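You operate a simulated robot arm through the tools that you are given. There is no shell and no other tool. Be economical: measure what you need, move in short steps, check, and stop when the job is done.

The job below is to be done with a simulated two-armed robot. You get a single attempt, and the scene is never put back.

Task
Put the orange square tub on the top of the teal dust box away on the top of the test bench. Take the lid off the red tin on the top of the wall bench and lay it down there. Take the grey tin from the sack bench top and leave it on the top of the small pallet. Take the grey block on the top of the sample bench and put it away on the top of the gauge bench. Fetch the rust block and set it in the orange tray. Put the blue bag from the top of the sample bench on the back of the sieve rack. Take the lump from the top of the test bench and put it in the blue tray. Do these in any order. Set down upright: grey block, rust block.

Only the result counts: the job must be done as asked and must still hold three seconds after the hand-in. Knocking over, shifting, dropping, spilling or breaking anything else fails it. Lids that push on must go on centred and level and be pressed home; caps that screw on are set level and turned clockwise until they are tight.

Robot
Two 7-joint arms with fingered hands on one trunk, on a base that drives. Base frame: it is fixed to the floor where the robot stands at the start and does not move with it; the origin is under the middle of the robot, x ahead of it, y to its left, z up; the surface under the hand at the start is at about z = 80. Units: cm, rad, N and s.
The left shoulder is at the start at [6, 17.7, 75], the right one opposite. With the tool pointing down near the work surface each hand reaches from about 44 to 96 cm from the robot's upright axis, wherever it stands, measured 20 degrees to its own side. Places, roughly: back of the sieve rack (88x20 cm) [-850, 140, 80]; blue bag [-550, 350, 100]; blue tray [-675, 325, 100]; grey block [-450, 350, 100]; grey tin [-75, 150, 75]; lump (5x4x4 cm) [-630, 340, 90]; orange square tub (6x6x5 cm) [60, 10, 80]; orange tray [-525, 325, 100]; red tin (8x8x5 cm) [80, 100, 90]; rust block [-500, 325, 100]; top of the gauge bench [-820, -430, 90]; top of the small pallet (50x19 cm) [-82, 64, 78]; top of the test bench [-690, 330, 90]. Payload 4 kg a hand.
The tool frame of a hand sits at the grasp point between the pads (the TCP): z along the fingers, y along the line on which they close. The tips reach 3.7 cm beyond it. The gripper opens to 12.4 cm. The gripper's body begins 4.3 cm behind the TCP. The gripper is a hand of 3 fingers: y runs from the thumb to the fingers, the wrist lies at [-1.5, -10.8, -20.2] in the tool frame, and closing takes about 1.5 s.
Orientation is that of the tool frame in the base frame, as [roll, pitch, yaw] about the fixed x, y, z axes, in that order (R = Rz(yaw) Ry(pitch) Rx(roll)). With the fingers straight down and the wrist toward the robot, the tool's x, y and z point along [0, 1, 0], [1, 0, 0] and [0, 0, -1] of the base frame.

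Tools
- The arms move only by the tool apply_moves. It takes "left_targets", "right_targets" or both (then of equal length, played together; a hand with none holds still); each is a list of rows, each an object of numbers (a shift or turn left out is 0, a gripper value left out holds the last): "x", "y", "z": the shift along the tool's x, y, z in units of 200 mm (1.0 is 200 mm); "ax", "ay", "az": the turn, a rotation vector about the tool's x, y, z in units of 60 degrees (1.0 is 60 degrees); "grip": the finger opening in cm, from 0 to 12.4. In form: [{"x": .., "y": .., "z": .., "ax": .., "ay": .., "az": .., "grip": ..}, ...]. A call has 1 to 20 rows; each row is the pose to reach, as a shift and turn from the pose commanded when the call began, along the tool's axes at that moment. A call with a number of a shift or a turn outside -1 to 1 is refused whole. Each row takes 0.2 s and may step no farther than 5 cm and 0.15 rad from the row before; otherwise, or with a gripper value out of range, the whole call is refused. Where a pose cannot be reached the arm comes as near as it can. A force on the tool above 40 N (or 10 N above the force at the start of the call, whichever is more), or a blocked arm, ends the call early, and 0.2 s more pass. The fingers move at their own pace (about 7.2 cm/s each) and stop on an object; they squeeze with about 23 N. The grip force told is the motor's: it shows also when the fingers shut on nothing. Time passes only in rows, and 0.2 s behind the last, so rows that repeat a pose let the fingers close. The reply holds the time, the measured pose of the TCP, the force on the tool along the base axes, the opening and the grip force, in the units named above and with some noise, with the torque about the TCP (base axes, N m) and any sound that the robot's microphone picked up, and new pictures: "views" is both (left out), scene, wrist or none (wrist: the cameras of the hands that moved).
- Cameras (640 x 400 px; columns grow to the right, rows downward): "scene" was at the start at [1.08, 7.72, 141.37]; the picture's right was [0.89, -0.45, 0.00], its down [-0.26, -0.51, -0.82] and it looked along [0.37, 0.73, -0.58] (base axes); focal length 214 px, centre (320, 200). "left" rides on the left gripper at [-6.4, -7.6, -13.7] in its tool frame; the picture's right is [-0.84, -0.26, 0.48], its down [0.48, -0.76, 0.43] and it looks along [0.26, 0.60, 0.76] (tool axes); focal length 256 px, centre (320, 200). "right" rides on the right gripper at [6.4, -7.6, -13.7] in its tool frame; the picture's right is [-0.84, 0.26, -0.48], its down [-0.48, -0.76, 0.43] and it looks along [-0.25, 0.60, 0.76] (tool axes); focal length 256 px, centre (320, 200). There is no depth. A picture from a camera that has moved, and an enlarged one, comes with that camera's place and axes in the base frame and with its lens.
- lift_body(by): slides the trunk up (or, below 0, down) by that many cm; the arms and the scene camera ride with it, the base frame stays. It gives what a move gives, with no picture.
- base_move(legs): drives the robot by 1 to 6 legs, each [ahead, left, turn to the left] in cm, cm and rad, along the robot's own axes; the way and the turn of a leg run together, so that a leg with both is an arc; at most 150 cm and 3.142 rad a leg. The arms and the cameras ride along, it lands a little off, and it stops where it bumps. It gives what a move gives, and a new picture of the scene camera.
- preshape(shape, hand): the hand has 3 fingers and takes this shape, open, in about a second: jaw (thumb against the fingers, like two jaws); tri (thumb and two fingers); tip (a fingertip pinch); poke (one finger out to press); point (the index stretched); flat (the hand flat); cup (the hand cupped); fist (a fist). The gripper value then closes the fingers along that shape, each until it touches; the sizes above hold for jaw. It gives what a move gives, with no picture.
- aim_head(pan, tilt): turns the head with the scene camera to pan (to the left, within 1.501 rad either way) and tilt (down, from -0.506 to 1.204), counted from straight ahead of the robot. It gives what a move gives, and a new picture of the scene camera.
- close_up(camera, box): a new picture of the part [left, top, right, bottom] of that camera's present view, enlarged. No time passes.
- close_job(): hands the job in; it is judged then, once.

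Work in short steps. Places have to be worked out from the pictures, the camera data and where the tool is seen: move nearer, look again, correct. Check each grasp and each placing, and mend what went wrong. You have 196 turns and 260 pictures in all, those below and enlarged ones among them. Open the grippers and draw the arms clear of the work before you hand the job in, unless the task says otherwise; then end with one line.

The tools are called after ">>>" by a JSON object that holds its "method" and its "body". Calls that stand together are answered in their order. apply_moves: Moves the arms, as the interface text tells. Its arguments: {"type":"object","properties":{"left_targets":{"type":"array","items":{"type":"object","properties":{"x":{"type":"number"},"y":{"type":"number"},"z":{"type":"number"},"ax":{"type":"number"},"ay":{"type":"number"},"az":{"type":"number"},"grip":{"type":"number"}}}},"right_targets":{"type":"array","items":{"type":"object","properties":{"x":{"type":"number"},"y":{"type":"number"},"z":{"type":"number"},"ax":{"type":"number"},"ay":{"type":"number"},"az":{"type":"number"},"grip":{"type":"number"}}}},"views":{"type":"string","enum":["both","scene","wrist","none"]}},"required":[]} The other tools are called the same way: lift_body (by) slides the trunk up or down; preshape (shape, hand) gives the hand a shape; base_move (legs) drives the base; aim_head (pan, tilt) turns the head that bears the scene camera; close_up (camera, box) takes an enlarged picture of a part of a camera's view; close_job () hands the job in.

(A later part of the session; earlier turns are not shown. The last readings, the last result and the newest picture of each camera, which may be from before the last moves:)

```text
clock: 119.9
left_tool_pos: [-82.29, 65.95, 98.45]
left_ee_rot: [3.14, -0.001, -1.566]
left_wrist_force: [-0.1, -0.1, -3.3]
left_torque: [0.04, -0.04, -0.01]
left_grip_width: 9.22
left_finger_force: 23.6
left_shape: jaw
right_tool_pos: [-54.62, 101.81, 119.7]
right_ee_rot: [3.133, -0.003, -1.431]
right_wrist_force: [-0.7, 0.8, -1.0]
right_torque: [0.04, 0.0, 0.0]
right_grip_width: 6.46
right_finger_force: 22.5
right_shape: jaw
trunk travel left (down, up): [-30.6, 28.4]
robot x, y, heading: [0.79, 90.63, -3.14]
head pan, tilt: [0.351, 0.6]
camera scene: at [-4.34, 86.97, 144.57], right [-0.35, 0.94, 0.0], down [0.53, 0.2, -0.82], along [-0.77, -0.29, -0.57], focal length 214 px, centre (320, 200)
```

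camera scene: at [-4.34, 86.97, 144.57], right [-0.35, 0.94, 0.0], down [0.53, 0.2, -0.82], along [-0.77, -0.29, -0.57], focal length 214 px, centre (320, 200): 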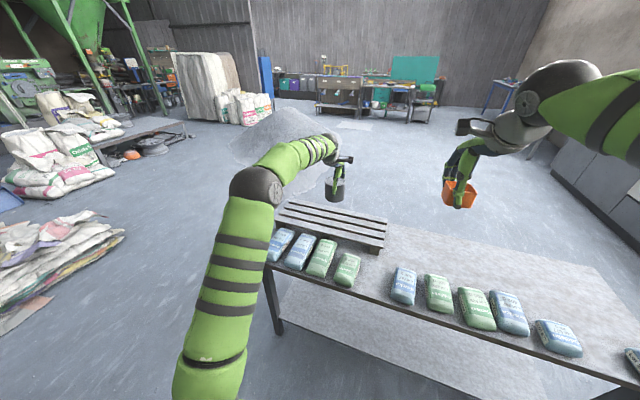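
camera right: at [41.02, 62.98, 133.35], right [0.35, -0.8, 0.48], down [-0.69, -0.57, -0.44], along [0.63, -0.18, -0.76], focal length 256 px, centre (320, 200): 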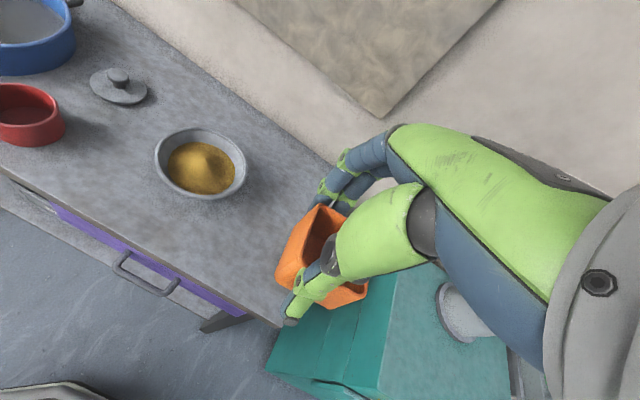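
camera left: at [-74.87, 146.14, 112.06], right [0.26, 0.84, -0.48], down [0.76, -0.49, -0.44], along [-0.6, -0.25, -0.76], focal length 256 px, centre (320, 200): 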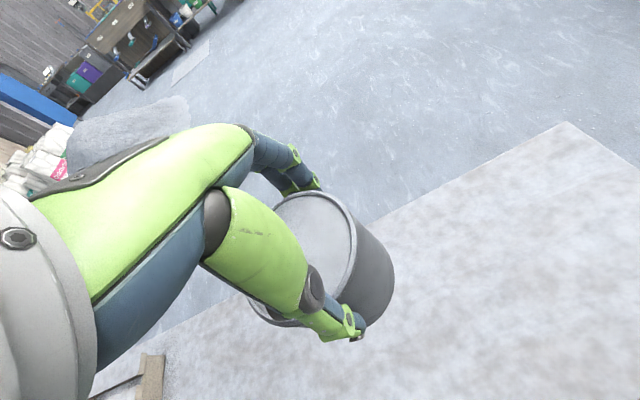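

The pallet spans about x -91..-71, y 39..89. The tin is right over its middle. I'll lower most of the way.

>>> {"method": "apply_moves", "body": {"left_targets": [{"x": 0.04, "y": -0.05, "z": 0.15}, {"x": 0.04, "y": -0.05, "z": 0.35}, {"x": 0.04, "y": -0.05, "z": 0.55}, {"x": 0.04, "y": -0.05, "z": 0.66}], "views": "both"}}

```text
clock: 120.9
left_tool_pos: [-81.46, 65.15, 86.26]
left_ee_rot: [3.12, 0.002, -1.565]
left_wrist_force: [2.5, 1.4, 38.1]
left_torque: [-0.01, 0.13, 0.05]
left_grip_width: 9.11
left_finger_force: 22.5
left_shape: jaw
right_tool_pos: [-54.29, 101.83, 119.81]
right_ee_rot: [3.129, -0.003, -1.429]
right_wrist_force: [-0.3, -0.1, -0.2]
right_torque: [-0.01, -0.01, 0.01]
right_grip_width: 6.46
right_finger_force: 22.9
right_shape: jaw
trunk travel left (down, up): [-30.6, 28.4]
robot x, y, heading: [1.17, 90.41, -3.134]
head pan, tilt: [0.351, 0.6]
camera scene: at [-3.98, 87.1, 144.69], right [-0.35, 0.94, 0.0], down [0.53, 0.2, -0.83], along [-0.77, -0.29, -0.56], focal length 214 px, centre (320, 200)
camera left: at [-73.59, 71.59, 99.66], right [0.24, 0.84, -0.49], down [0.75, -0.48, -0.45], along [-0.61, -0.26, -0.75], focal length 256 px, centre (320, 200)
```

scene: 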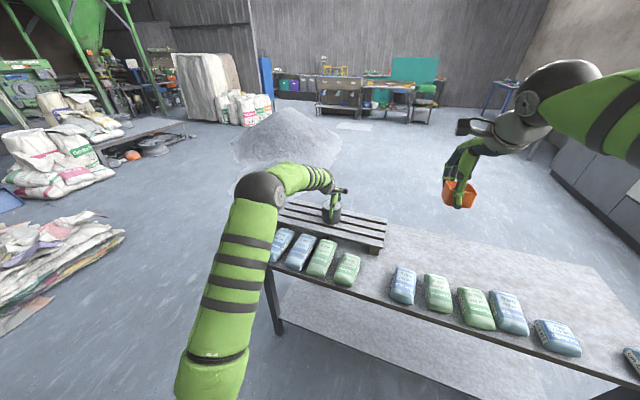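
left: 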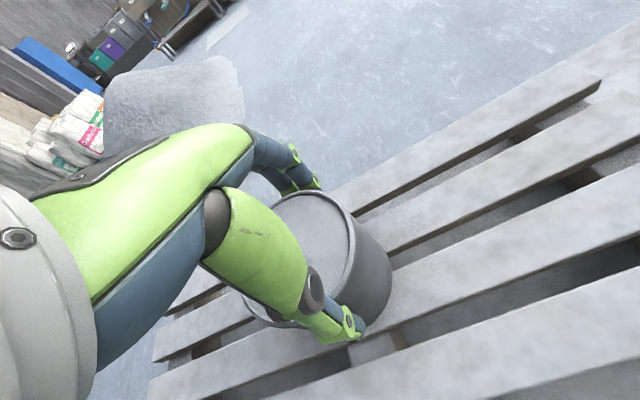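

Contact at z 86.3, with the tin resting across the slats. I'll ease the pressure, open, and rise.

>>> {"method": "apply_moves", "body": {"left_targets": [{"z": -0.025}, {"z": -0.045}, {"z": -0.045, "grip": 12.4}, {"z": -0.045}, {"z": -0.045}, {"z": -0.045}, {"z": -0.1}, {"z": -0.25}, {"z": -0.45}, {"z": -0.65}, {"z": -0.85}], "views": "wrist"}}

```text
clock: 123.3
left_tool_pos: [-81.38, 65.19, 102.26]
left_ee_rot: [3.141, -0.001, -1.565]
left_wrist_force: [-0.1, -0.6, 0.9]
left_torque: [0.0, -0.01, -0.01]
left_grip_width: 12.38
left_finger_force: 0.1
left_shape: jaw
right_tool_pos: [-54.51, 101.91, 119.68]
right_ee_rot: [3.133, -0.003, -1.43]
right_wrist_force: [-0.7, 0.4, 0.1]
right_torque: [-0.01, 0.03, -0.01]
right_grip_width: 6.48
right_finger_force: 22.7
right_shape: jaw
trunk travel left (down, up): [-30.6, 28.4]
robot x, y, heading: [0.84, 90.36, -3.141]
head pan, tilt: [0.351, 0.6]
camera left: at [-73.8, 71.55, 115.84], right [0.25, 0.84, -0.48], down [0.76, -0.48, -0.44], along [-0.6, -0.26, -0.76], focal length 256 px, centre (320, 200)
```

left: 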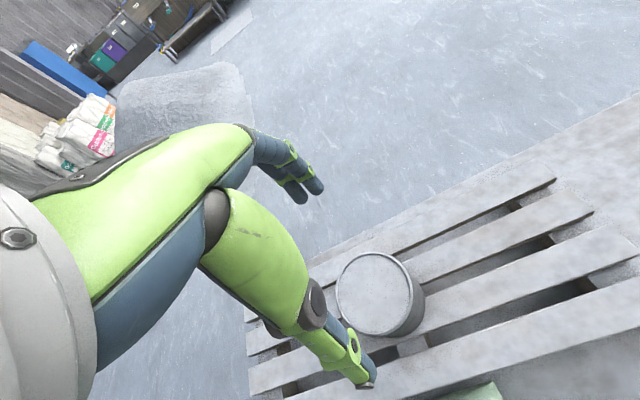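

The grey tin stands on the pallet. I'll tuck the left arm, then drive around the sack bench toward the far benches.

>>> {"method": "apply_moves", "body": {"left_targets": [{"y": -0.15, "x": 0.05, "z": -0.15}, {"y": -0.3, "x": 0.15, "z": -0.25}, {"y": -0.5, "x": 0.25, "z": -0.3}, {"y": -0.7, "x": 0.35, "z": -0.35}, {"y": -0.85, "x": 0.45, "z": -0.4}, {"y": -1.0, "x": 0.55, "z": -0.5}], "views": "none"}}

>>> {"method": "apply_moves", "body": {"left_targets": [{"y": -0.2, "x": 0.05}, {"y": -0.4, "x": 0.15}, {"y": -0.6, "x": 0.25}, {"y": -0.8, "x": 0.35}, {"y": -1.0, "x": 0.4}], "views": "none"}}

>>> {"method": "base_move", "body": {"legs": [[0, -65, 0], [0, -72, 0]]}}

>>> {"method": "aim_head", "body": {"pan": 0, "tilt": 0.3}}

```text
clock: 124.7
left_tool_pos: [-61.12, 54.19, 112.35]
left_ee_rot: [3.141, 0.0, -1.565]
left_wrist_force: [0.9, -1.1, -0.1]
left_torque: [0.0, 0.05, -0.02]
left_grip_width: 12.39
left_finger_force: 0.1
left_shape: jaw
right_tool_pos: [-54.42, 101.8, 119.85]
right_ee_rot: [3.132, -0.004, -1.431]
right_wrist_force: [0.1, -0.7, -0.4]
right_torque: [-0.01, -0.03, 0.03]
right_grip_width: 6.48
right_finger_force: 22.9
right_shape: jaw
trunk travel left (down, up): [-30.6, 28.4]
robot x, y, heading: [0.87, 90.58, -3.135]
head pan, tilt: [0.351, 0.6]
```

```text
clock: 125.9
left_tool_pos: [-41.25, 46.42, 112.26]
left_ee_rot: [3.141, 0.002, -1.567]
left_wrist_force: [-0.3, -0.2, -1.3]
left_torque: [-0.02, -0.02, -0.01]
left_grip_width: 12.36
left_finger_force: 0.1
left_shape: jaw
right_tool_pos: [-54.54, 101.85, 119.65]
right_ee_rot: [3.131, -0.004, -1.431]
right_wrist_force: [0.3, 1.1, 0.3]
right_torque: [-0.04, 0.0, -0.06]
right_grip_width: 6.45
right_finger_force: 23.0
right_shape: jaw
trunk travel left (down, up): [-30.6, 28.4]
robot x, y, heading: [0.8, 90.07, -3.138]
head pan, tilt: [0.351, 0.6]
```

```text
clock: 133.0
left_tool_pos: [-41.94, 182.53, 112.27]
left_ee_rot: [3.14, -0.001, -1.577]
left_wrist_force: [0.7, -0.3, 0.6]
left_torque: [0.02, 0.0, 0.0]
left_grip_width: 12.35
left_finger_force: 0.1
left_shape: jaw
right_tool_pos: [-54.52, 238.0, 119.77]
right_ee_rot: [3.135, -0.003, -1.444]
right_wrist_force: [0.5, 0.1, -0.8]
right_torque: [0.01, 0.0, 0.01]
right_grip_width: 6.47
right_finger_force: 22.5
right_shape: jaw
trunk travel left (down, up): [-30.6, 28.4]
robot x, y, heading: [0.29, 225.88, 3.137]
head pan, tilt: [0.351, 0.6]
camera scene: at [-4.61, 222.58, 144.58], right [-0.34, 0.94, 0.0], down [0.53, 0.19, -0.83], along [-0.78, -0.28, -0.56], focal length 214 px, centre (320, 200)
```

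scene: 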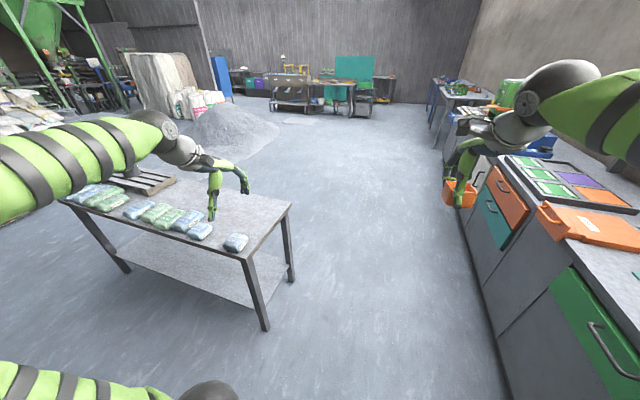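

```text
clock: 133.8
left_tool_pos: [-42.1, 182.5, 112.24]
left_ee_rot: [3.14, -0.001, -1.577]
left_wrist_force: [0.0, -0.3, 0.6]
left_torque: [0.02, -0.01, 0.02]
left_grip_width: 12.35
left_finger_force: 0.1
left_shape: jaw
right_tool_pos: [-54.64, 237.97, 119.69]
right_ee_rot: [3.132, -0.004, -1.442]
right_wrist_force: [-0.3, -0.1, -1.4]
right_torque: [-0.02, 0.01, -0.01]
right_grip_width: 6.47
right_finger_force: 23.3
right_shape: jaw
trunk travel left (down, up): [-30.6, 28.4]
robot x, y, heading: [0.74, 226.15, 3.135]
head pan, tilt: [0.0, 0.3]
camera scene: at [-5.63, 225.59, 147.32], right [0.01, 1.0, 0.0], down [0.3, 0.0, -0.96], along [-0.95, 0.01, -0.3], focal length 214 px, centre (320, 200)
```

scene: 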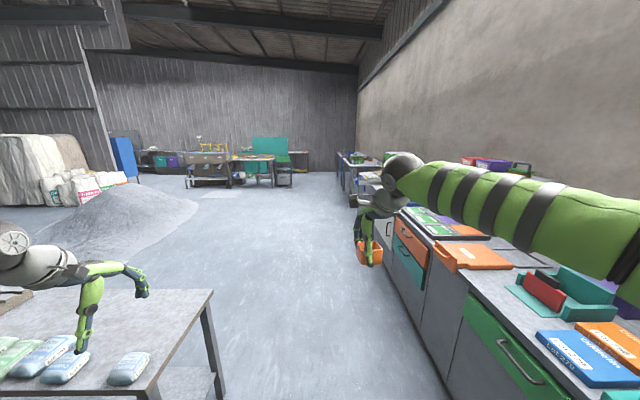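

The aisle ahead is clear, with cabinets starting at y of about 290 on the right. I'll drive forward along it.

>>> {"method": "base_move", "body": {"legs": [[150, 8, 0], [150, 0, 0], [80, 0, 0]]}}

>>> {"method": "aim_head", "body": {"pan": -0.5, "tilt": 0.4}}

```text
refused: leg 1 is longer than a leg can be; nothing moved
```

```text
clock: 134.8
left_tool_pos: [-42.04, 182.55, 112.28]
left_ee_rot: [3.14, -0.001, -1.579]
left_wrist_force: [0.1, -0.1, -1.0]
left_torque: [0.01, -0.01, 0.03]
left_grip_width: 12.4
left_finger_force: 0.1
left_shape: jaw
right_tool_pos: [-54.7, 238.08, 119.75]
right_ee_rot: [3.132, -0.003, -1.445]
right_wrist_force: [-0.2, -0.4, -0.5]
right_torque: [-0.01, -0.01, 0.0]
right_grip_width: 6.46
right_finger_force: 22.9
right_shape: jaw
trunk travel left (down, up): [-30.6, 28.4]
robot x, y, heading: [0.84, 225.73, 3.134]
head pan, tilt: [-0.499, 0.4]
camera scene: at [-4.4, 230.02, 146.4], right [0.48, 0.88, 0.0], down [0.34, -0.19, -0.92], along [-0.81, 0.45, -0.39], focal length 214 px, centre (320, 200)
```

scene: 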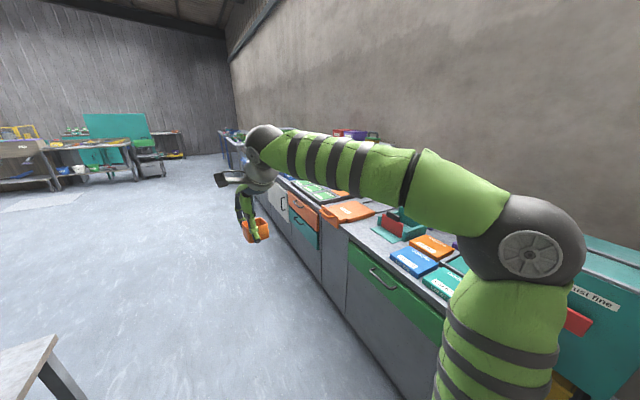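

That leg was over length. I'll use shorter legs, shifting left first for elbow clearance.

>>> {"method": "base_move", "body": {"legs": [[0, 12, 0], [149, 0, 0], [149, 0, 0], [70, 0, 0]]}}

```text
clock: 153.2
left_tool_pos: [-406.4, 168.18, 112.45]
left_ee_rot: [3.141, 0.001, -1.569]
left_wrist_force: [0.1, -0.5, 0.3]
left_torque: [0.02, 0.02, -0.02]
left_grip_width: 12.4
left_finger_force: 0.0
left_shape: jaw
right_tool_pos: [-419.4, 223.43, 119.75]
right_ee_rot: [3.13, -0.004, -1.433]
right_wrist_force: [0.4, -0.4, -0.1]
right_torque: [-0.02, -0.04, -0.02]
right_grip_width: 6.47
right_finger_force: 23.2
right_shape: jaw
trunk travel left (down, up): [-30.6, 28.4]
robot x, y, heading: [-364.18, 211.74, -3.141]
head pan, tilt: [-0.499, 0.4]
camera scene: at [-369.08, 215.89, 146.4], right [0.48, 0.88, 0.0], down [0.34, -0.19, -0.92], along [-0.81, 0.44, -0.39], focal length 214 px, centre (320, 200)
```

scene: 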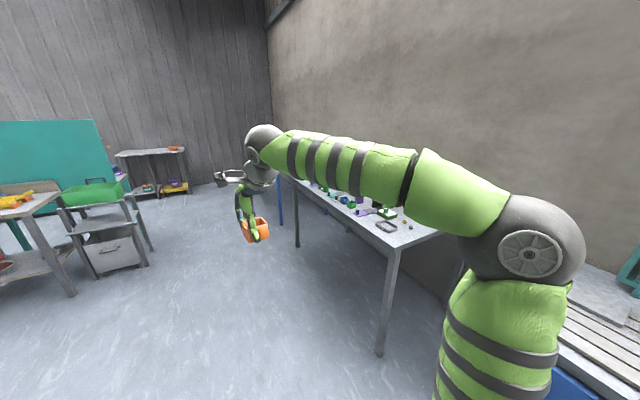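

The sample bench is now on the right, front edge near y 275 from x of about -417 on. I'll drive on to x of about -485 and turn to face it.

>>> {"method": "base_move", "body": {"legs": [[125, 0, 0], [0, 0, -1.571]]}}

>>> {"method": "aim_head", "body": {"pan": 0.0, "tilt": 0.6}}

```text
clock: 163.5
left_tool_pos: [-535.13, 252.23, 112.32]
left_ee_rot: [3.138, 0.0, -3.135]
left_wrist_force: [0.7, -0.2, -0.4]
left_torque: [-0.02, -0.03, -0.03]
left_grip_width: 12.38
left_finger_force: 0.0
left_shape: jaw
right_tool_pos: [-479.79, 265.54, 119.72]
right_ee_rot: [3.135, -0.004, -3.0]
right_wrist_force: [0.4, -0.4, -0.3]
right_torque: [0.0, 0.0, -0.01]
right_grip_width: 6.43
right_finger_force: 22.6
right_shape: jaw
trunk travel left (down, up): [-30.6, 28.4]
robot x, y, heading: [-491.25, 210.52, 1.579]
head pan, tilt: [-0.499, 0.4]
camera scene: at [-486.88, 215.16, 146.4], right [0.88, -0.47, 0.0], down [-0.18, -0.34, -0.92], along [0.44, 0.81, -0.39], focal length 214 px, centre (320, 200)
```

scene: 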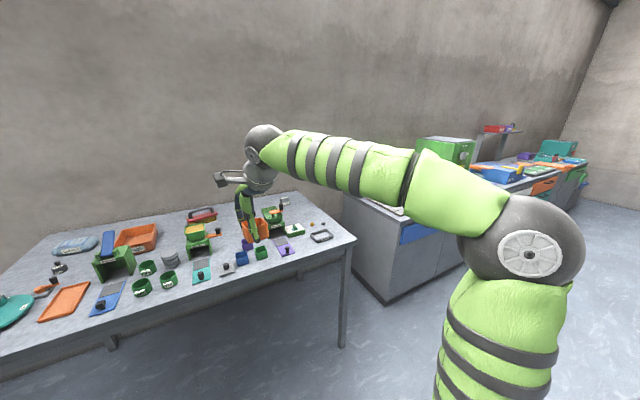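

```text
clock: 164.4
left_tool_pos: [-535.08, 252.18, 112.32]
left_ee_rot: [3.14, 0.001, -3.134]
left_wrist_force: [0.2, -0.2, 0.5]
left_torque: [0.0, 0.0, 0.01]
left_grip_width: 12.36
left_finger_force: 0.1
left_shape: jaw
right_tool_pos: [-479.79, 265.64, 119.76]
right_ee_rot: [3.134, -0.003, -3.001]
right_wrist_force: [0.3, -0.4, -0.3]
right_torque: [-0.05, -0.01, 0.0]
right_grip_width: 6.45
right_finger_force: 23.5
right_shape: jaw
trunk travel left (down, up): [-30.6, 28.4]
robot x, y, heading: [-491.54, 210.24, 1.578]
head pan, tilt: [0.0, 0.6]
camera scene: at [-491.32, 215.83, 144.58], right [1.0, 0.01, 0.0], down [0.0, -0.56, -0.83], along [-0.01, 0.83, -0.56], focal length 214 px, centre (320, 200)
```

scene: 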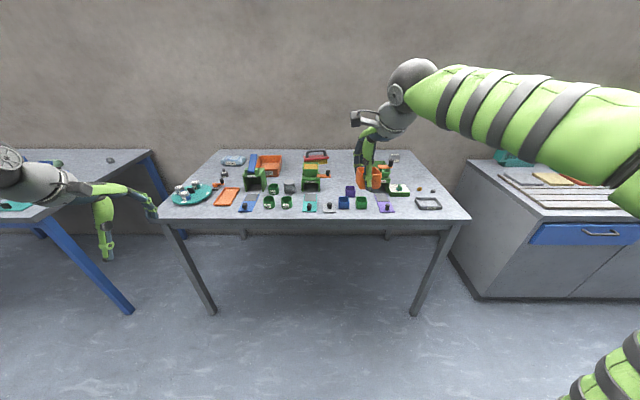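

Facing the sample bench now, which carries many small items. I'll zoom in to identify them.

>>> {"method": "close_up", "body": {"camera": "scene", "box": [160, 135, 320, 235]}}

>>> {"method": "close_up", "body": {"camera": "scene", "box": [300, 135, 460, 235]}}

>>> {"method": "close_up", "body": {"camera": "left", "box": [0, 0, 640, 400]}}

```text
4.00 times, centred on (240, 185) of scene
camera zoom: at [-491.32, 215.83, 144.58], right [1.0, 0.01, 0.0], down [0.0, -0.56, -0.83], along [-0.01, 0.83, -0.56], focal length 858 px, centre (640, 260)
```

zoom: 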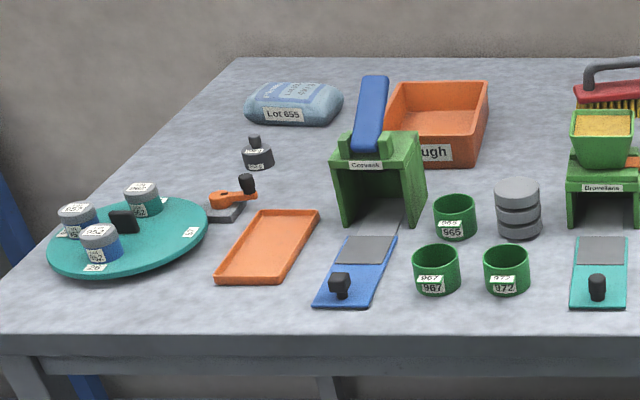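

```text
4.00 times, centred on (380, 185) of scene
camera zoom: at [-491.32, 215.83, 144.58], right [1.0, 0.01, 0.0], down [0.0, -0.56, -0.83], along [-0.01, 0.83, -0.56], focal length 858 px, centre (80, 260)
```

zoom: 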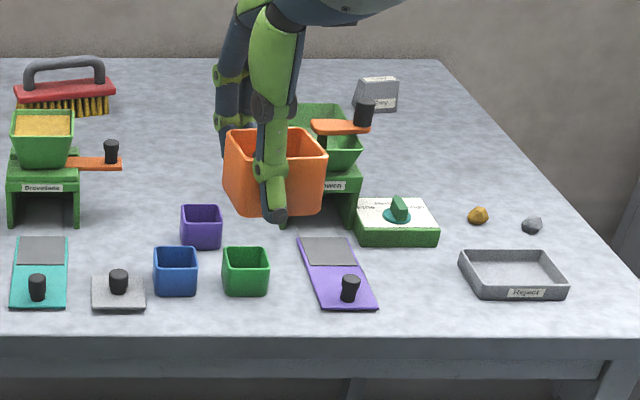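

```text
1.00 times, centred on (320, 200) of left (not enlarged: the box is as wide or as high as the picture)
camera zoom: at [-528.68, 244.66, 125.84], right [0.84, -0.25, -0.48], down [-0.48, -0.76, -0.44], along [-0.26, 0.6, -0.76], focal length 256 px, centre (320, 200)
```

zoom: 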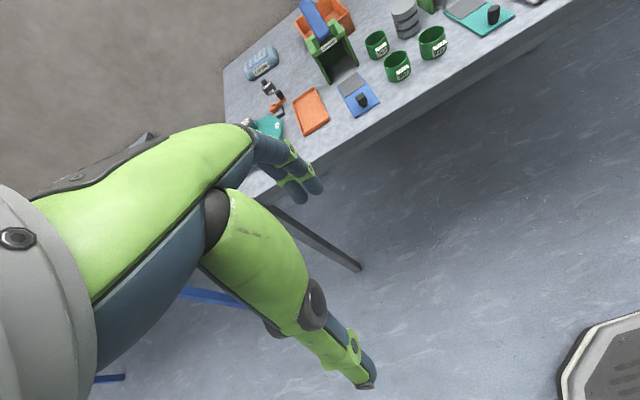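

I can see the grey block "Grey" near [-447, 339] and the blue bag near [-545, 338]. An orange shallow tray and an orange bin are also there. First I'll deliver the tub at the test bench, so I drive left.

>>> {"method": "base_move", "body": {"legs": [[0, 145, 0]]}}

>>> {"method": "close_up", "body": {"camera": "scene", "box": [100, 120, 340, 270]}}

>>> {"method": "close_up", "body": {"camera": "scene", "box": [300, 120, 540, 270]}}

```text
clock: 171.7
left_tool_pos: [-680.7, 250.04, 112.26]
left_ee_rot: [3.141, 0.0, -3.126]
left_wrist_force: [0.0, 1.0, -0.3]
left_torque: [-0.01, 0.01, -0.01]
left_grip_width: 12.36
left_finger_force: 0.0
left_shape: jaw
right_tool_pos: [-625.6, 263.99, 119.75]
right_ee_rot: [3.132, -0.005, -2.99]
right_wrist_force: [-0.5, -0.6, -0.8]
right_torque: [0.03, -0.01, 0.01]
right_grip_width: 6.43
right_finger_force: 23.2
right_shape: jaw
trunk travel left (down, up): [-30.6, 28.4]
robot x, y, heading: [-636.82, 208.53, 1.59]
head pan, tilt: [0.0, 0.6]
camera scene: at [-636.69, 214.12, 144.58], right [1.0, 0.02, 0.0], down [0.01, -0.56, -0.83], along [-0.01, 0.82, -0.56], focal length 214 px, centre (320, 200)
```

scene: 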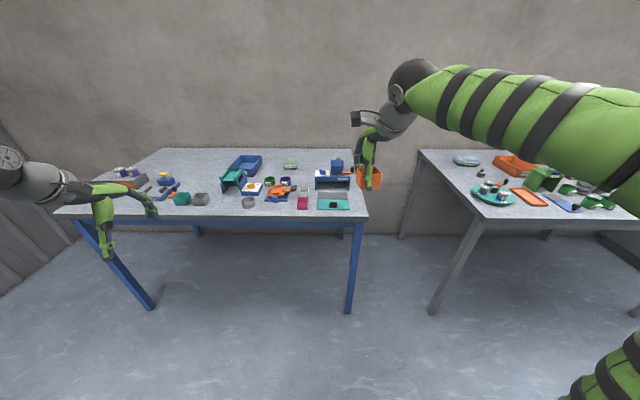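

```text
2.67 times, centred on (220, 195) of scene
camera zoom: at [-636.69, 214.12, 144.58], right [1.0, 0.02, 0.0], down [0.01, -0.56, -0.83], along [-0.01, 0.82, -0.56], focal length 572 px, centre (587, 213)
```

zoom: 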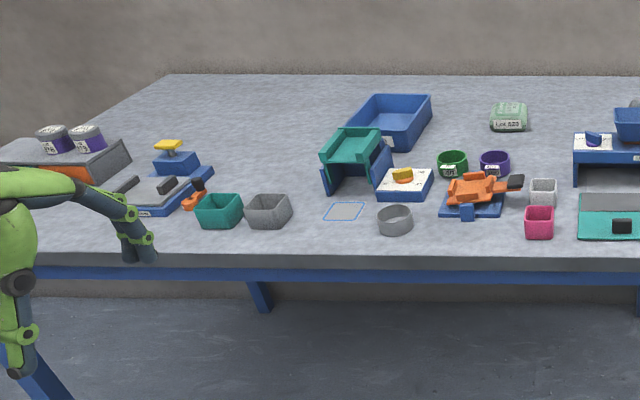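

```text
2.67 times, centred on (420, 195) of scene
camera zoom: at [-636.69, 214.12, 144.58], right [1.0, 0.02, 0.0], down [0.01, -0.56, -0.83], along [-0.01, 0.82, -0.56], focal length 572 px, centre (53, 213)
```

zoom: 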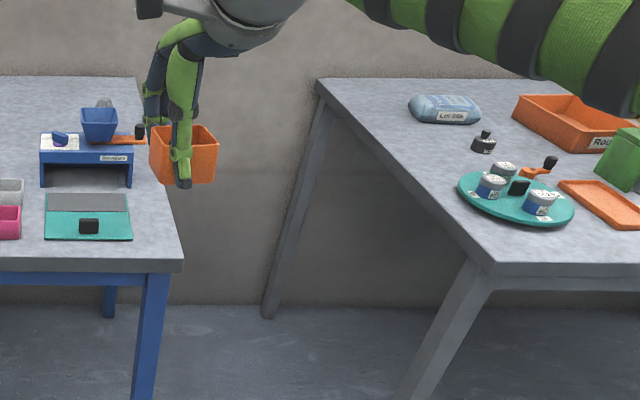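

The test bench is laid out clearly: blue tray (bin) at [-679, 324], a grey lump near [-627, 336] behind the hopper stand, and open surface around [-704, 318]. I'll drive over to place the tub there with the right hand.

>>> {"method": "base_move", "body": {"legs": [[0, 70, -0.019], [32, 0, 0]]}}

>>> {"method": "close_up", "body": {"camera": "right", "box": [0, 0, 640, 400]}}

```text
clock: 177.3
left_tool_pos: [-751.61, 281.92, 112.29]
left_ee_rot: [3.138, 0.001, -3.14]
left_wrist_force: [-0.2, -0.3, -1.0]
left_torque: [0.0, 0.02, 0.0]
left_grip_width: 12.36
left_finger_force: 0.1
left_shape: jaw
right_tool_pos: [-696.41, 295.04, 119.79]
right_ee_rot: [3.133, -0.004, -3.005]
right_wrist_force: [0.3, -0.1, -1.2]
right_torque: [-0.01, -0.01, -0.01]
right_grip_width: 6.43
right_finger_force: 23.3
right_shape: jaw
trunk travel left (down, up): [-30.6, 28.4]
robot x, y, heading: [-708.35, 239.58, 1.573]
head pan, tilt: [0.0, 0.6]
camera scene: at [-708.09, 245.35, 144.57], right [1.0, 0.0, 0.0], down [0.0, -0.57, -0.82], along [0.0, 0.82, -0.57], focal length 214 px, centre (320, 200)
```

scene: 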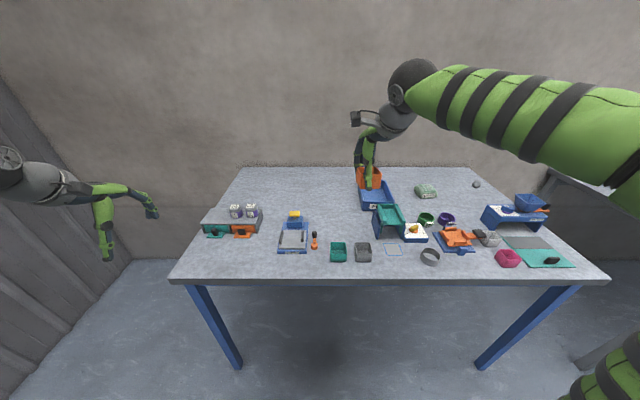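

```text
1.00 times, centred on (320, 200) of right (not enlarged: the box is as wide or as high as the picture)
camera zoom: at [-701.62, 286.54, 133.3], right [0.8, 0.36, 0.48], down [0.58, -0.68, -0.44], along [0.17, 0.63, -0.76], focal length 256 px, centre (320, 200)
```

zoom: 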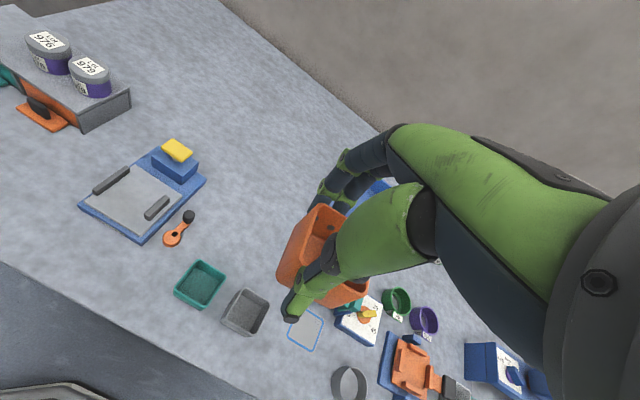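

Free surface lies around [-705, 314]. I'll move the tub over it and part-way down.

>>> {"method": "apply_moves", "body": {"right_targets": [{"x": 0.06, "y": 0.2}, {"x": 0.12, "y": 0.4}, {"x": 0.18, "y": 0.6}, {"x": 0.24, "y": 0.8}, {"x": 0.283, "y": 0.98, "z": 0.05}, {"x": 0.283, "y": 0.98, "z": 0.25}, {"x": 0.283, "y": 0.98, "z": 0.45}, {"x": 0.283, "y": 0.98, "z": 0.65}, {"x": 0.283, "y": 0.98, "z": 0.85}], "views": "wrist"}}

```text
clock: 179.3
left_tool_pos: [-751.71, 281.94, 112.37]
left_ee_rot: [3.139, -0.001, -3.141]
left_wrist_force: [0.0, 0.1, -0.3]
left_torque: [-0.03, -0.03, 0.01]
left_grip_width: 12.39
left_finger_force: 0.1
left_shape: jaw
right_tool_pos: [-704.95, 313.64, 102.76]
right_ee_rot: [3.131, -0.004, -3.006]
right_wrist_force: [0.2, -0.3, 0.3]
right_torque: [0.03, 0.05, 0.02]
right_grip_width: 6.39
right_finger_force: 22.9
right_shape: jaw
trunk travel left (down, up): [-30.6, 28.4]
robot x, y, heading: [-708.14, 239.37, 1.575]
head pan, tilt: [0.0, 0.6]
camera right: at [-710.15, 305.19, 116.43], right [0.8, 0.36, 0.48], down [0.58, -0.68, -0.44], along [0.17, 0.63, -0.76], focal length 256 px, centre (320, 200)
```

right: 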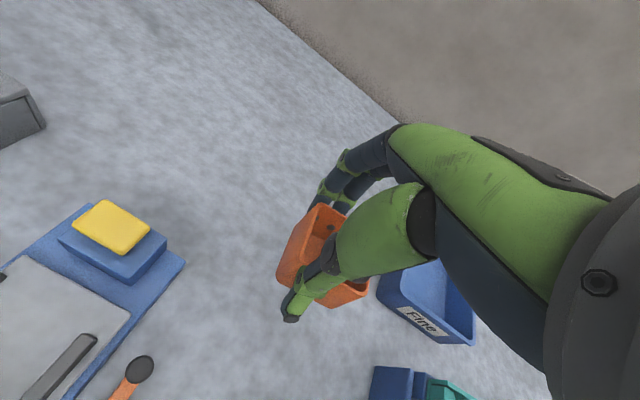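

The spot is clear, with the blue "Fine" tray beyond it. I'll lower until contact.

>>> {"method": "apply_moves", "body": {"right_targets": [{"z": 0.15}, {"z": 0.25}, {"z": 0.3}, {"z": 0.33}, {"z": 0.36}, {"z": 0.385}, {"z": 0.41}, {"z": 0.435}, {"z": 0.46}, {"z": 0.485}, {"z": 0.51}, {"z": 0.535}], "views": "wrist"}}

```text
clock: 181.9
left_tool_pos: [-751.73, 281.97, 112.21]
left_ee_rot: [3.139, -0.001, -3.141]
left_wrist_force: [-0.5, 1.1, 0.3]
left_torque: [0.02, 0.02, 0.02]
left_grip_width: 12.36
left_finger_force: 0.0
left_shape: jaw
right_tool_pos: [-704.75, 313.9, 92.11]
right_ee_rot: [3.134, -0.003, -3.003]
right_wrist_force: [-0.4, -1.0, -1.9]
right_torque: [0.01, 0.01, 0.02]
right_grip_width: 6.4
right_finger_force: 22.5
right_shape: jaw
trunk travel left (down, up): [-30.6, 28.4]
robot x, y, heading: [-707.88, 239.67, 1.576]
head pan, tilt: [0.0, 0.6]
camera right: at [-710.03, 305.37, 105.76], right [0.8, 0.36, 0.48], down [0.58, -0.68, -0.44], along [0.17, 0.63, -0.76], focal length 256 px, centre (320, 200)
```

right: 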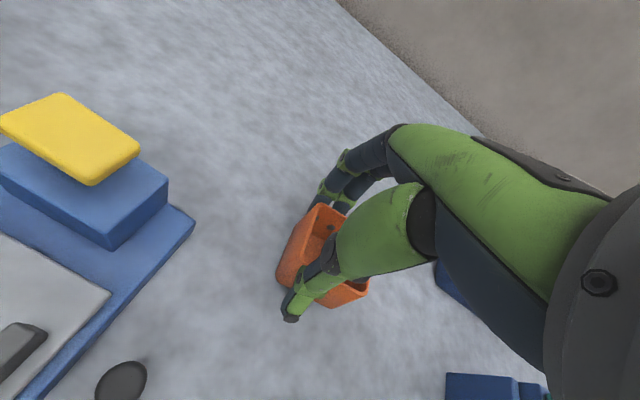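

No contact yet at z 92.1; I'll continue in fine steps.

>>> {"method": "apply_moves", "body": {"right_targets": [{"z": 0.02}, {"z": 0.04}, {"z": 0.06}, {"z": 0.08}, {"z": 0.1}, {"z": 0.12}, {"z": 0.14}, {"z": 0.16}, {"z": 0.18}, {"z": 0.2}], "views": "none"}}

```text
clock: 183.3
left_tool_pos: [-751.66, 281.77, 112.28]
left_ee_rot: [3.141, 0.0, -3.14]
left_wrist_force: [0.7, -0.7, -0.4]
left_torque: [-0.03, 0.01, 0.0]
left_grip_width: 12.37
left_finger_force: 0.2
left_shape: jaw
right_tool_pos: [-704.94, 314.15, 90.87]
right_ee_rot: [3.112, -0.008, -3.003]
right_wrist_force: [1.2, -2.6, 18.3]
right_torque: [0.6, 0.07, -0.01]
right_grip_width: 6.58
right_finger_force: 23.9
right_shape: jaw
trunk travel left (down, up): [-30.6, 28.4]
robot x, y, heading: [-707.54, 239.66, 1.577]
head pan, tilt: [0.0, 0.6]
stopped in row 7 (right hand): the force on the tool passed its limit at 44 N (the readings are from after the stop); the commanded pose is now the measured one
```

Contact confirmed; this bench top is also at about z 86. I'll release and rise.

>>> {"method": "apply_moves", "body": {"right_targets": [{"z": -0.01}, {"z": -0.015, "grip": 12.4}, {"z": -0.015}, {"z": -0.015}, {"z": -0.015}, {"z": -0.015}, {"z": -0.15}, {"z": -0.35}, {"z": -0.6}, {"z": -0.8}, {"z": -1.0}], "views": "wrist"}}

```text
clock: 185.7
left_tool_pos: [-751.71, 281.94, 112.25]
left_ee_rot: [3.14, 0.0, 3.141]
left_wrist_force: [-0.2, -0.2, -0.5]
left_torque: [0.01, -0.01, 0.0]
left_grip_width: 12.37
left_finger_force: 0.0
left_shape: jaw
right_tool_pos: [-704.57, 313.69, 110.64]
right_ee_rot: [3.124, -0.006, -3.004]
right_wrist_force: [0.5, -0.5, -0.2]
right_torque: [0.02, -0.02, -0.01]
right_grip_width: 12.39
right_finger_force: 0.0
right_shape: jaw
trunk travel left (down, up): [-30.6, 28.4]
robot x, y, heading: [-708.31, 239.62, 1.575]
head pan, tilt: [0.0, 0.6]
camera right: at [-709.7, 304.97, 124.16], right [0.8, 0.36, 0.48], down [0.58, -0.68, -0.45], along [0.16, 0.64, -0.75], focal length 256 px, centre (320, 200)
```

right: 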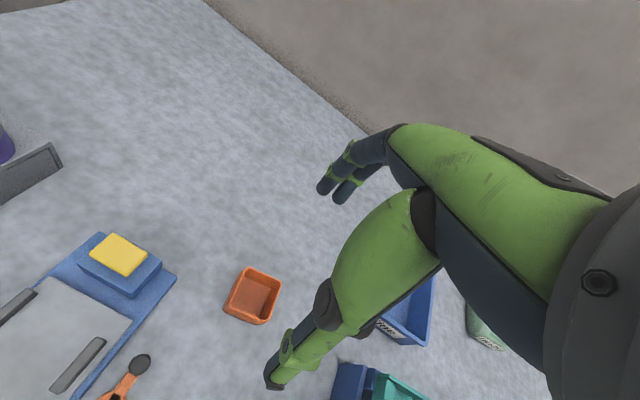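

The tub rests on the test bench. Next is the lump near [-628, 340]: I'll raise the trunk and drive right and closer.

>>> {"method": "lift_body", "body": {"by": 12}}

>>> {"method": "base_move", "body": {"legs": [[0, -52, 0], [14, 0, 0]]}}

>>> {"method": "close_up", "body": {"camera": "right", "box": [0, 0, 640, 400]}}

```text
clock: 187.2
left_tool_pos: [-751.59, 281.89, 124.28]
left_ee_rot: [3.139, -0.001, -3.139]
left_wrist_force: [0.1, -0.4, -0.2]
left_torque: [0.01, -0.01, 0.01]
left_grip_width: 12.38
left_finger_force: 0.1
left_shape: jaw
right_tool_pos: [-704.51, 313.65, 122.48]
right_ee_rot: [3.121, -0.007, -3.003]
right_wrist_force: [-1.0, 0.3, 0.3]
right_torque: [-0.01, -0.02, 0.01]
right_grip_width: 12.39
right_finger_force: 0.1
right_shape: jaw
trunk travel left (down, up): [-42.6, 16.4]
robot x, y, heading: [-707.97, 239.69, 1.572]
head pan, tilt: [0.0, 0.6]
```

```text
clock: 191.1
left_tool_pos: [-700.04, 296.19, 124.18]
left_ee_rot: [-3.141, -0.001, 3.138]
left_wrist_force: [0.6, 0.6, 0.0]
left_torque: [-0.02, 0.03, -0.01]
left_grip_width: 12.36
left_finger_force: 0.1
left_shape: jaw
right_tool_pos: [-652.51, 327.61, 122.49]
right_ee_rot: [3.121, -0.007, -3.011]
right_wrist_force: [0.3, 0.0, -0.6]
right_torque: [-0.02, 0.01, 0.01]
right_grip_width: 12.37
right_finger_force: 0.0
right_shape: jaw
trunk travel left (down, up): [-42.6, 16.4]
robot x, y, heading: [-656.63, 253.47, 1.567]
head pan, tilt: [0.0, 0.6]
camera scene: at [-656.52, 259.36, 156.57], right [1.0, 0.0, 0.0], down [0.0, -0.57, -0.82], along [0.0, 0.82, -0.57], focal length 214 px, centre (320, 200)
```

scene: 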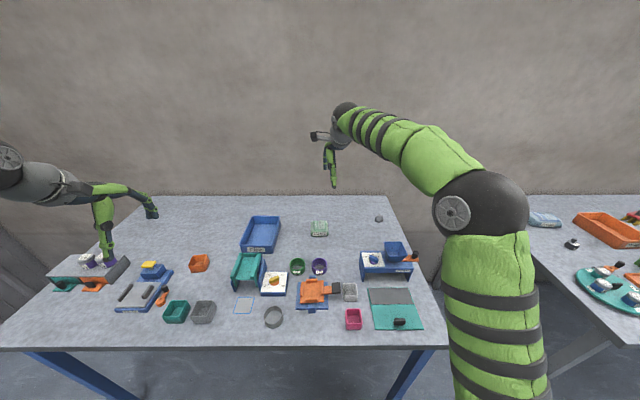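

```text
1.00 times, centred on (320, 200) of right (not enlarged: the box is as wide or as high as the picture)
camera zoom: at [-657.77, 319.05, 136.04], right [0.8, 0.36, 0.48], down [0.57, -0.68, -0.45], along [0.17, 0.64, -0.75], focal length 256 px, centre (320, 200)
```

zoom: 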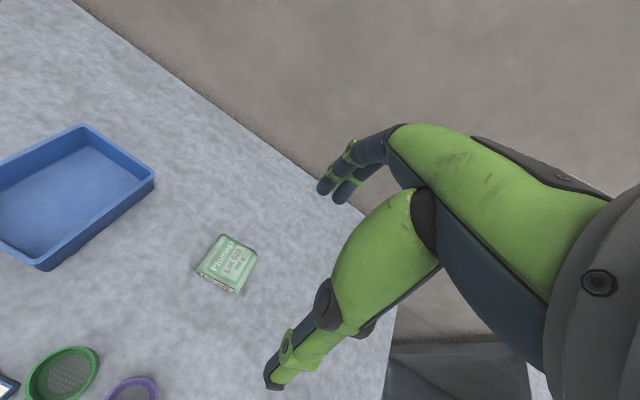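

The lump is at [-627, 342]. I'll move the right hand over toward it.

>>> {"method": "apply_moves", "body": {"right_targets": [{"x": -0.2, "y": 0.05}, {"x": -0.4, "y": 0.1}, {"x": -0.6, "y": 0.15}, {"x": -0.8, "y": 0.2}, {"x": -1.0, "y": 0.25, "z": 0.05}], "views": "none"}}

>>> {"method": "apply_moves", "body": {"right_targets": [{"x": -0.15, "y": 0.05, "z": 0.15}, {"x": -0.3, "y": 0.1, "z": 0.3}, {"x": -0.32, "y": 0.1, "z": 0.5}, {"x": -0.32, "y": 0.1, "z": 0.65}], "views": "wrist"}}

```text
clock: 192.3
left_tool_pos: [-699.9, 296.08, 124.26]
left_ee_rot: [3.139, 0.0, 3.139]
left_wrist_force: [-0.2, 0.5, 0.5]
left_torque: [0.03, 0.01, 0.0]
left_grip_width: 12.4
left_finger_force: 0.1
left_shape: jaw
right_tool_pos: [-633.17, 335.5, 121.46]
right_ee_rot: [3.122, -0.006, -3.01]
right_wrist_force: [0.1, -0.7, -0.1]
right_torque: [-0.04, 0.02, 0.01]
right_grip_width: 12.33
right_finger_force: 0.0
right_shape: jaw
trunk travel left (down, up): [-42.6, 16.4]
robot x, y, heading: [-656.45, 253.75, 1.564]
head pan, tilt: [0.0, 0.6]
```

```text
clock: 193.3
left_tool_pos: [-699.87, 296.13, 124.1]
left_ee_rot: [3.14, 0.0, 3.139]
left_wrist_force: [-0.6, 1.1, -0.5]
left_torque: [-0.04, -0.01, -0.04]
left_grip_width: 12.38
left_finger_force: 0.1
left_shape: jaw
right_tool_pos: [-627.33, 338.43, 108.51]
right_ee_rot: [3.122, -0.008, -3.01]
right_wrist_force: [0.0, 0.4, 1.0]
right_torque: [-0.04, 0.01, 0.05]
right_grip_width: 12.37
right_finger_force: 0.1
right_shape: jaw
trunk travel left (down, up): [-42.6, 16.4]
robot x, y, heading: [-656.76, 253.61, 1.565]
head pan, tilt: [0.0, 0.6]
camera right: at [-632.51, 329.85, 122.06], right [0.8, 0.36, 0.48], down [0.57, -0.68, -0.45], along [0.17, 0.64, -0.75], focal length 256 px, centre (320, 200)
```

right: 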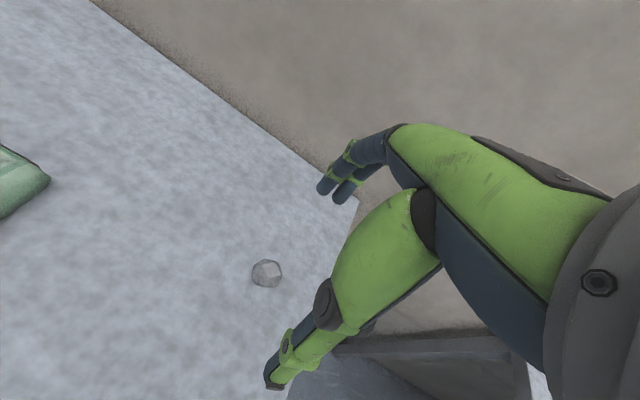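

The lump is at about [-626.8, 342.3]. I'll go lower and recheck.

>>> {"method": "apply_moves", "body": {"right_targets": [{"x": -0.03, "y": 0.1, "z": 0.1}, {"x": -0.05, "y": 0.18, "z": 0.3}, {"x": -0.05, "y": 0.18, "z": 0.5}, {"x": -0.05, "y": 0.18, "z": 0.65}], "views": "wrist"}}

```text
clock: 194.3
left_tool_pos: [-699.81, 296.23, 124.23]
left_ee_rot: [3.139, -0.001, 3.138]
left_wrist_force: [-0.2, -0.3, -0.2]
left_torque: [0.0, 0.0, 0.02]
left_grip_width: 12.37
left_finger_force: 0.2
left_shape: jaw
right_tool_pos: [-626.86, 342.19, 95.42]
right_ee_rot: [3.124, -0.006, -3.01]
right_wrist_force: [-0.4, -0.5, 0.1]
right_torque: [0.01, 0.02, 0.0]
right_grip_width: 12.34
right_finger_force: 0.1
right_shape: jaw
trunk travel left (down, up): [-42.6, 16.4]
robot x, y, heading: [-657.0, 253.09, 1.571]
head pan, tilt: [0.0, 0.6]
camera right: at [-632.12, 333.66, 109.0], right [0.8, 0.36, 0.48], down [0.57, -0.68, -0.45], along [0.17, 0.64, -0.75], focal length 256 px, centre (320, 200)
```

right: 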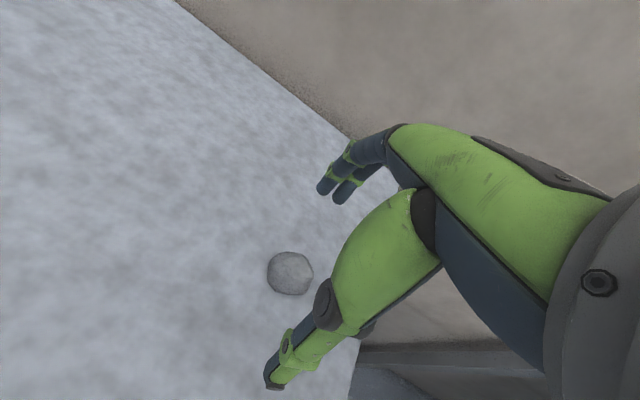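

The lump is exactly between the fingers. I'll descend and grip.

>>> {"method": "apply_moves", "body": {"right_targets": [{"z": 0.12}, {"z": 0.2}, {"z": 0.25}, {"z": 0.25, "grip": 2}, {"z": 0.25}, {"z": 0.25}, {"z": 0.25}, {"z": 0.25}, {"z": 0.25}, {"z": 0.25}, {"z": 0.15}, {"z": 0.0}, {"z": -0.25}, {"z": -0.5}, {"z": -0.75}, {"z": -0.9}], "views": "wrist"}}

```text
clock: 197.7
left_tool_pos: [-699.95, 296.26, 124.3]
left_ee_rot: [3.14, 0.0, 3.138]
left_wrist_force: [-0.2, 0.1, 0.1]
left_torque: [0.0, 0.01, 0.0]
left_grip_width: 12.35
left_finger_force: 0.0
left_shape: jaw
right_tool_pos: [-626.97, 341.93, 113.57]
right_ee_rot: [3.123, -0.007, -3.008]
right_wrist_force: [-0.7, -0.3, -0.3]
right_torque: [-0.01, -0.01, -0.01]
right_grip_width: 3.21
right_finger_force: 22.8
right_shape: jaw
trunk travel left (down, up): [-42.6, 16.4]
robot x, y, heading: [-656.9, 253.39, 1.567]
head pan, tilt: [0.0, 0.6]
camera right: at [-632.13, 333.32, 127.16], right [0.8, 0.36, 0.48], down [0.57, -0.68, -0.45], along [0.17, 0.64, -0.75], focal length 256 px, centre (320, 200)
```

right: 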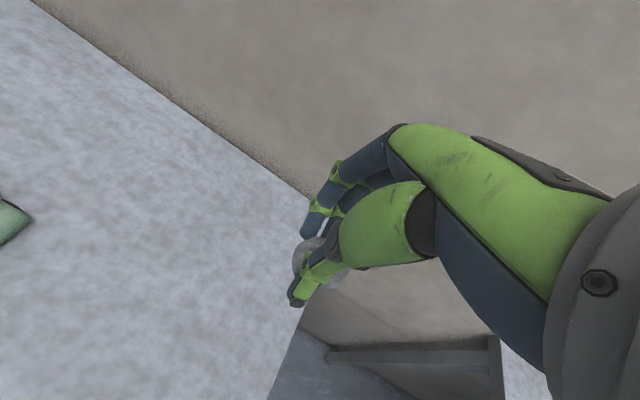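

The lump is held. I'll shift the base left 45 cm to bring the right hand near the blue tray.

>>> {"method": "base_move", "body": {"legs": [[0, 42, 0]]}}

>>> {"method": "apply_moves", "body": {"right_targets": [{"x": 0.15, "y": -0.15}, {"x": 0.3, "y": -0.3}, {"x": 0.45, "y": -0.45}, {"x": 0.6, "y": -0.55}], "views": "wrist"}}

```text
clock: 200.3
left_tool_pos: [-742.11, 296.13, 124.24]
left_ee_rot: [3.141, 0.002, 3.139]
left_wrist_force: [0.3, -0.6, -0.9]
left_torque: [0.01, 0.04, 0.04]
left_grip_width: 12.35
left_finger_force: 0.1
left_shape: jaw
right_tool_pos: [-669.25, 342.08, 113.7]
right_ee_rot: [3.123, -0.004, -3.009]
right_wrist_force: [-0.2, 0.1, -0.4]
right_torque: [-0.05, -0.01, 0.0]
right_grip_width: 3.17
right_finger_force: 23.2
right_shape: jaw
trunk travel left (down, up): [-42.6, 16.4]
robot x, y, heading: [-698.65, 253.58, 1.571]
head pan, tilt: [0.0, 0.6]
camera scene: at [-698.71, 259.34, 156.58], right [1.0, 0.0, 0.0], down [0.0, -0.57, -0.82], along [0.0, 0.82, -0.57], focal length 214 px, centre (320, 200)
```

scene: 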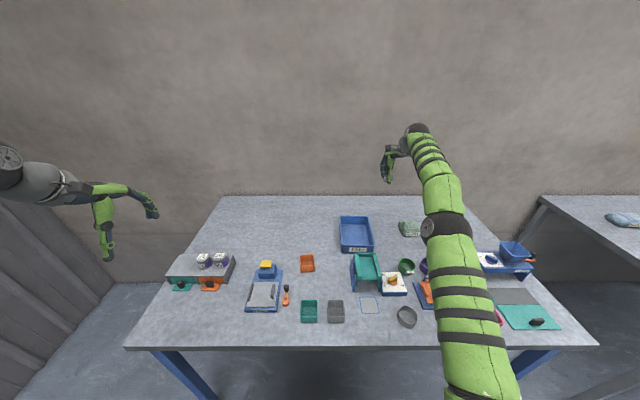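

```text
clock: 201.3
left_tool_pos: [-742.11, 296.07, 124.27]
left_ee_rot: [3.141, 0.002, 3.137]
left_wrist_force: [-1.2, 0.2, 0.3]
left_torque: [0.03, 0.01, -0.03]
left_grip_width: 12.39
left_finger_force: 0.0
left_shape: jaw
right_tool_pos: [-679.75, 329.39, 113.49]
right_ee_rot: [3.12, -0.005, -3.008]
right_wrist_force: [-0.1, -1.0, -1.3]
right_torque: [0.01, 0.02, 0.03]
right_grip_width: 3.16
right_finger_force: 23.2
right_shape: jaw
trunk travel left (down, up): [-42.6, 16.4]
robot x, y, heading: [-698.5, 253.52, 1.563]
head pan, tilt: [0.0, 0.6]
camera right: at [-684.83, 320.74, 127.1], right [0.8, 0.35, 0.48], down [0.58, -0.68, -0.45], along [0.17, 0.64, -0.75], focal length 256 px, centre (320, 200)
```

right: 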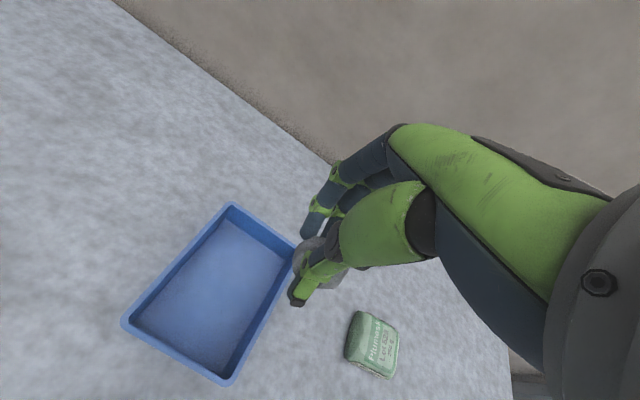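

The tray centre is at [-683, 329.3]. I'll align over it, lower, and release gently inside.

>>> {"method": "apply_moves", "body": {"right_targets": [{"x": 0.08, "z": 0.1}, {"x": 0.157, "z": 0.25}, {"x": 0.157, "z": 0.45}, {"x": 0.157, "z": 0.65}, {"x": 0.157, "z": 0.85}, {"x": 0.157, "z": 0.97}], "views": "wrist"}}

```text
clock: 202.7
left_tool_pos: [-742.11, 296.17, 124.27]
left_ee_rot: [3.14, 0.0, 3.138]
left_wrist_force: [0.2, -0.1, 0.0]
left_torque: [-0.01, 0.0, -0.04]
left_grip_width: 12.36
left_finger_force: 0.0
left_shape: jaw
right_tool_pos: [-682.8, 329.41, 94.11]
right_ee_rot: [3.12, -0.008, -3.009]
right_wrist_force: [-0.8, 0.2, -0.2]
right_torque: [-0.01, 0.02, 0.04]
right_grip_width: 3.16
right_finger_force: 23.0
right_shape: jaw
trunk travel left (down, up): [-42.6, 16.4]
robot x, y, heading: [-698.24, 253.65, 1.566]
head pan, tilt: [0.0, 0.6]
camera right: at [-688.05, 320.84, 107.62], right [0.8, 0.36, 0.48], down [0.58, -0.68, -0.45], along [0.17, 0.64, -0.75], focal length 256 px, centre (320, 200)
```

right: 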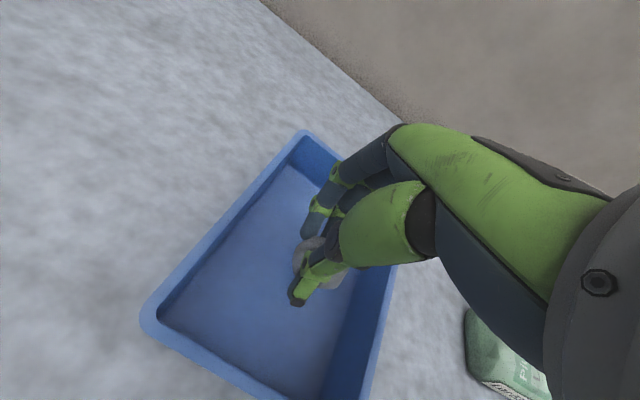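

The lump is inside the tray outline. I'll lower a bit more, open moderately and rise.

>>> {"method": "apply_moves", "body": {"right_targets": [{"z": 0.05}, {"z": 0.1}, {"z": 0.12}, {"z": 0.12, "grip": 6}, {"z": 0.12}, {"z": 0.12}, {"z": 0.05}, {"z": -0.15}, {"z": -0.4}, {"z": -0.65}, {"z": -0.9}], "views": "wrist"}}

```text
clock: 205.1
left_tool_pos: [-742.15, 296.29, 124.27]
left_ee_rot: [3.14, 0.001, 3.141]
left_wrist_force: [-0.3, 0.3, -0.6]
left_torque: [0.03, 0.05, 0.0]
left_grip_width: 12.38
left_finger_force: 0.1
left_shape: jaw
right_tool_pos: [-682.86, 329.19, 112.19]
right_ee_rot: [3.12, -0.007, -3.007]
right_wrist_force: [-0.3, 0.1, 0.3]
right_torque: [0.01, -0.01, 0.0]
right_grip_width: 5.96
right_finger_force: 0.0
right_shape: jaw
trunk travel left (down, up): [-42.6, 16.4]
robot x, y, heading: [-698.68, 253.69, 1.568]
head pan, tilt: [0.0, 0.6]
camera right: at [-688.07, 320.59, 125.86], right [0.8, 0.36, 0.48], down [0.58, -0.68, -0.45], along [0.17, 0.64, -0.75], focal length 256 px, centre (320, 200)
```

right: 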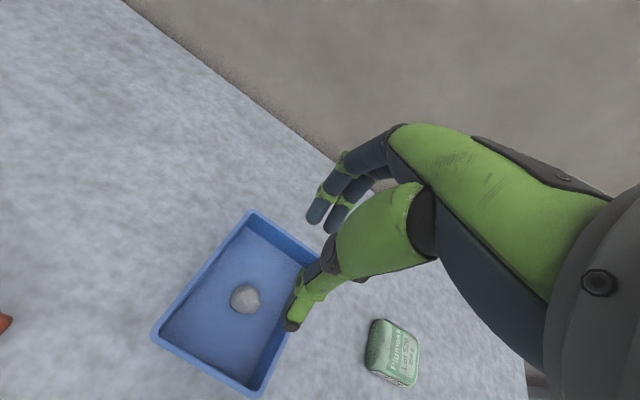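

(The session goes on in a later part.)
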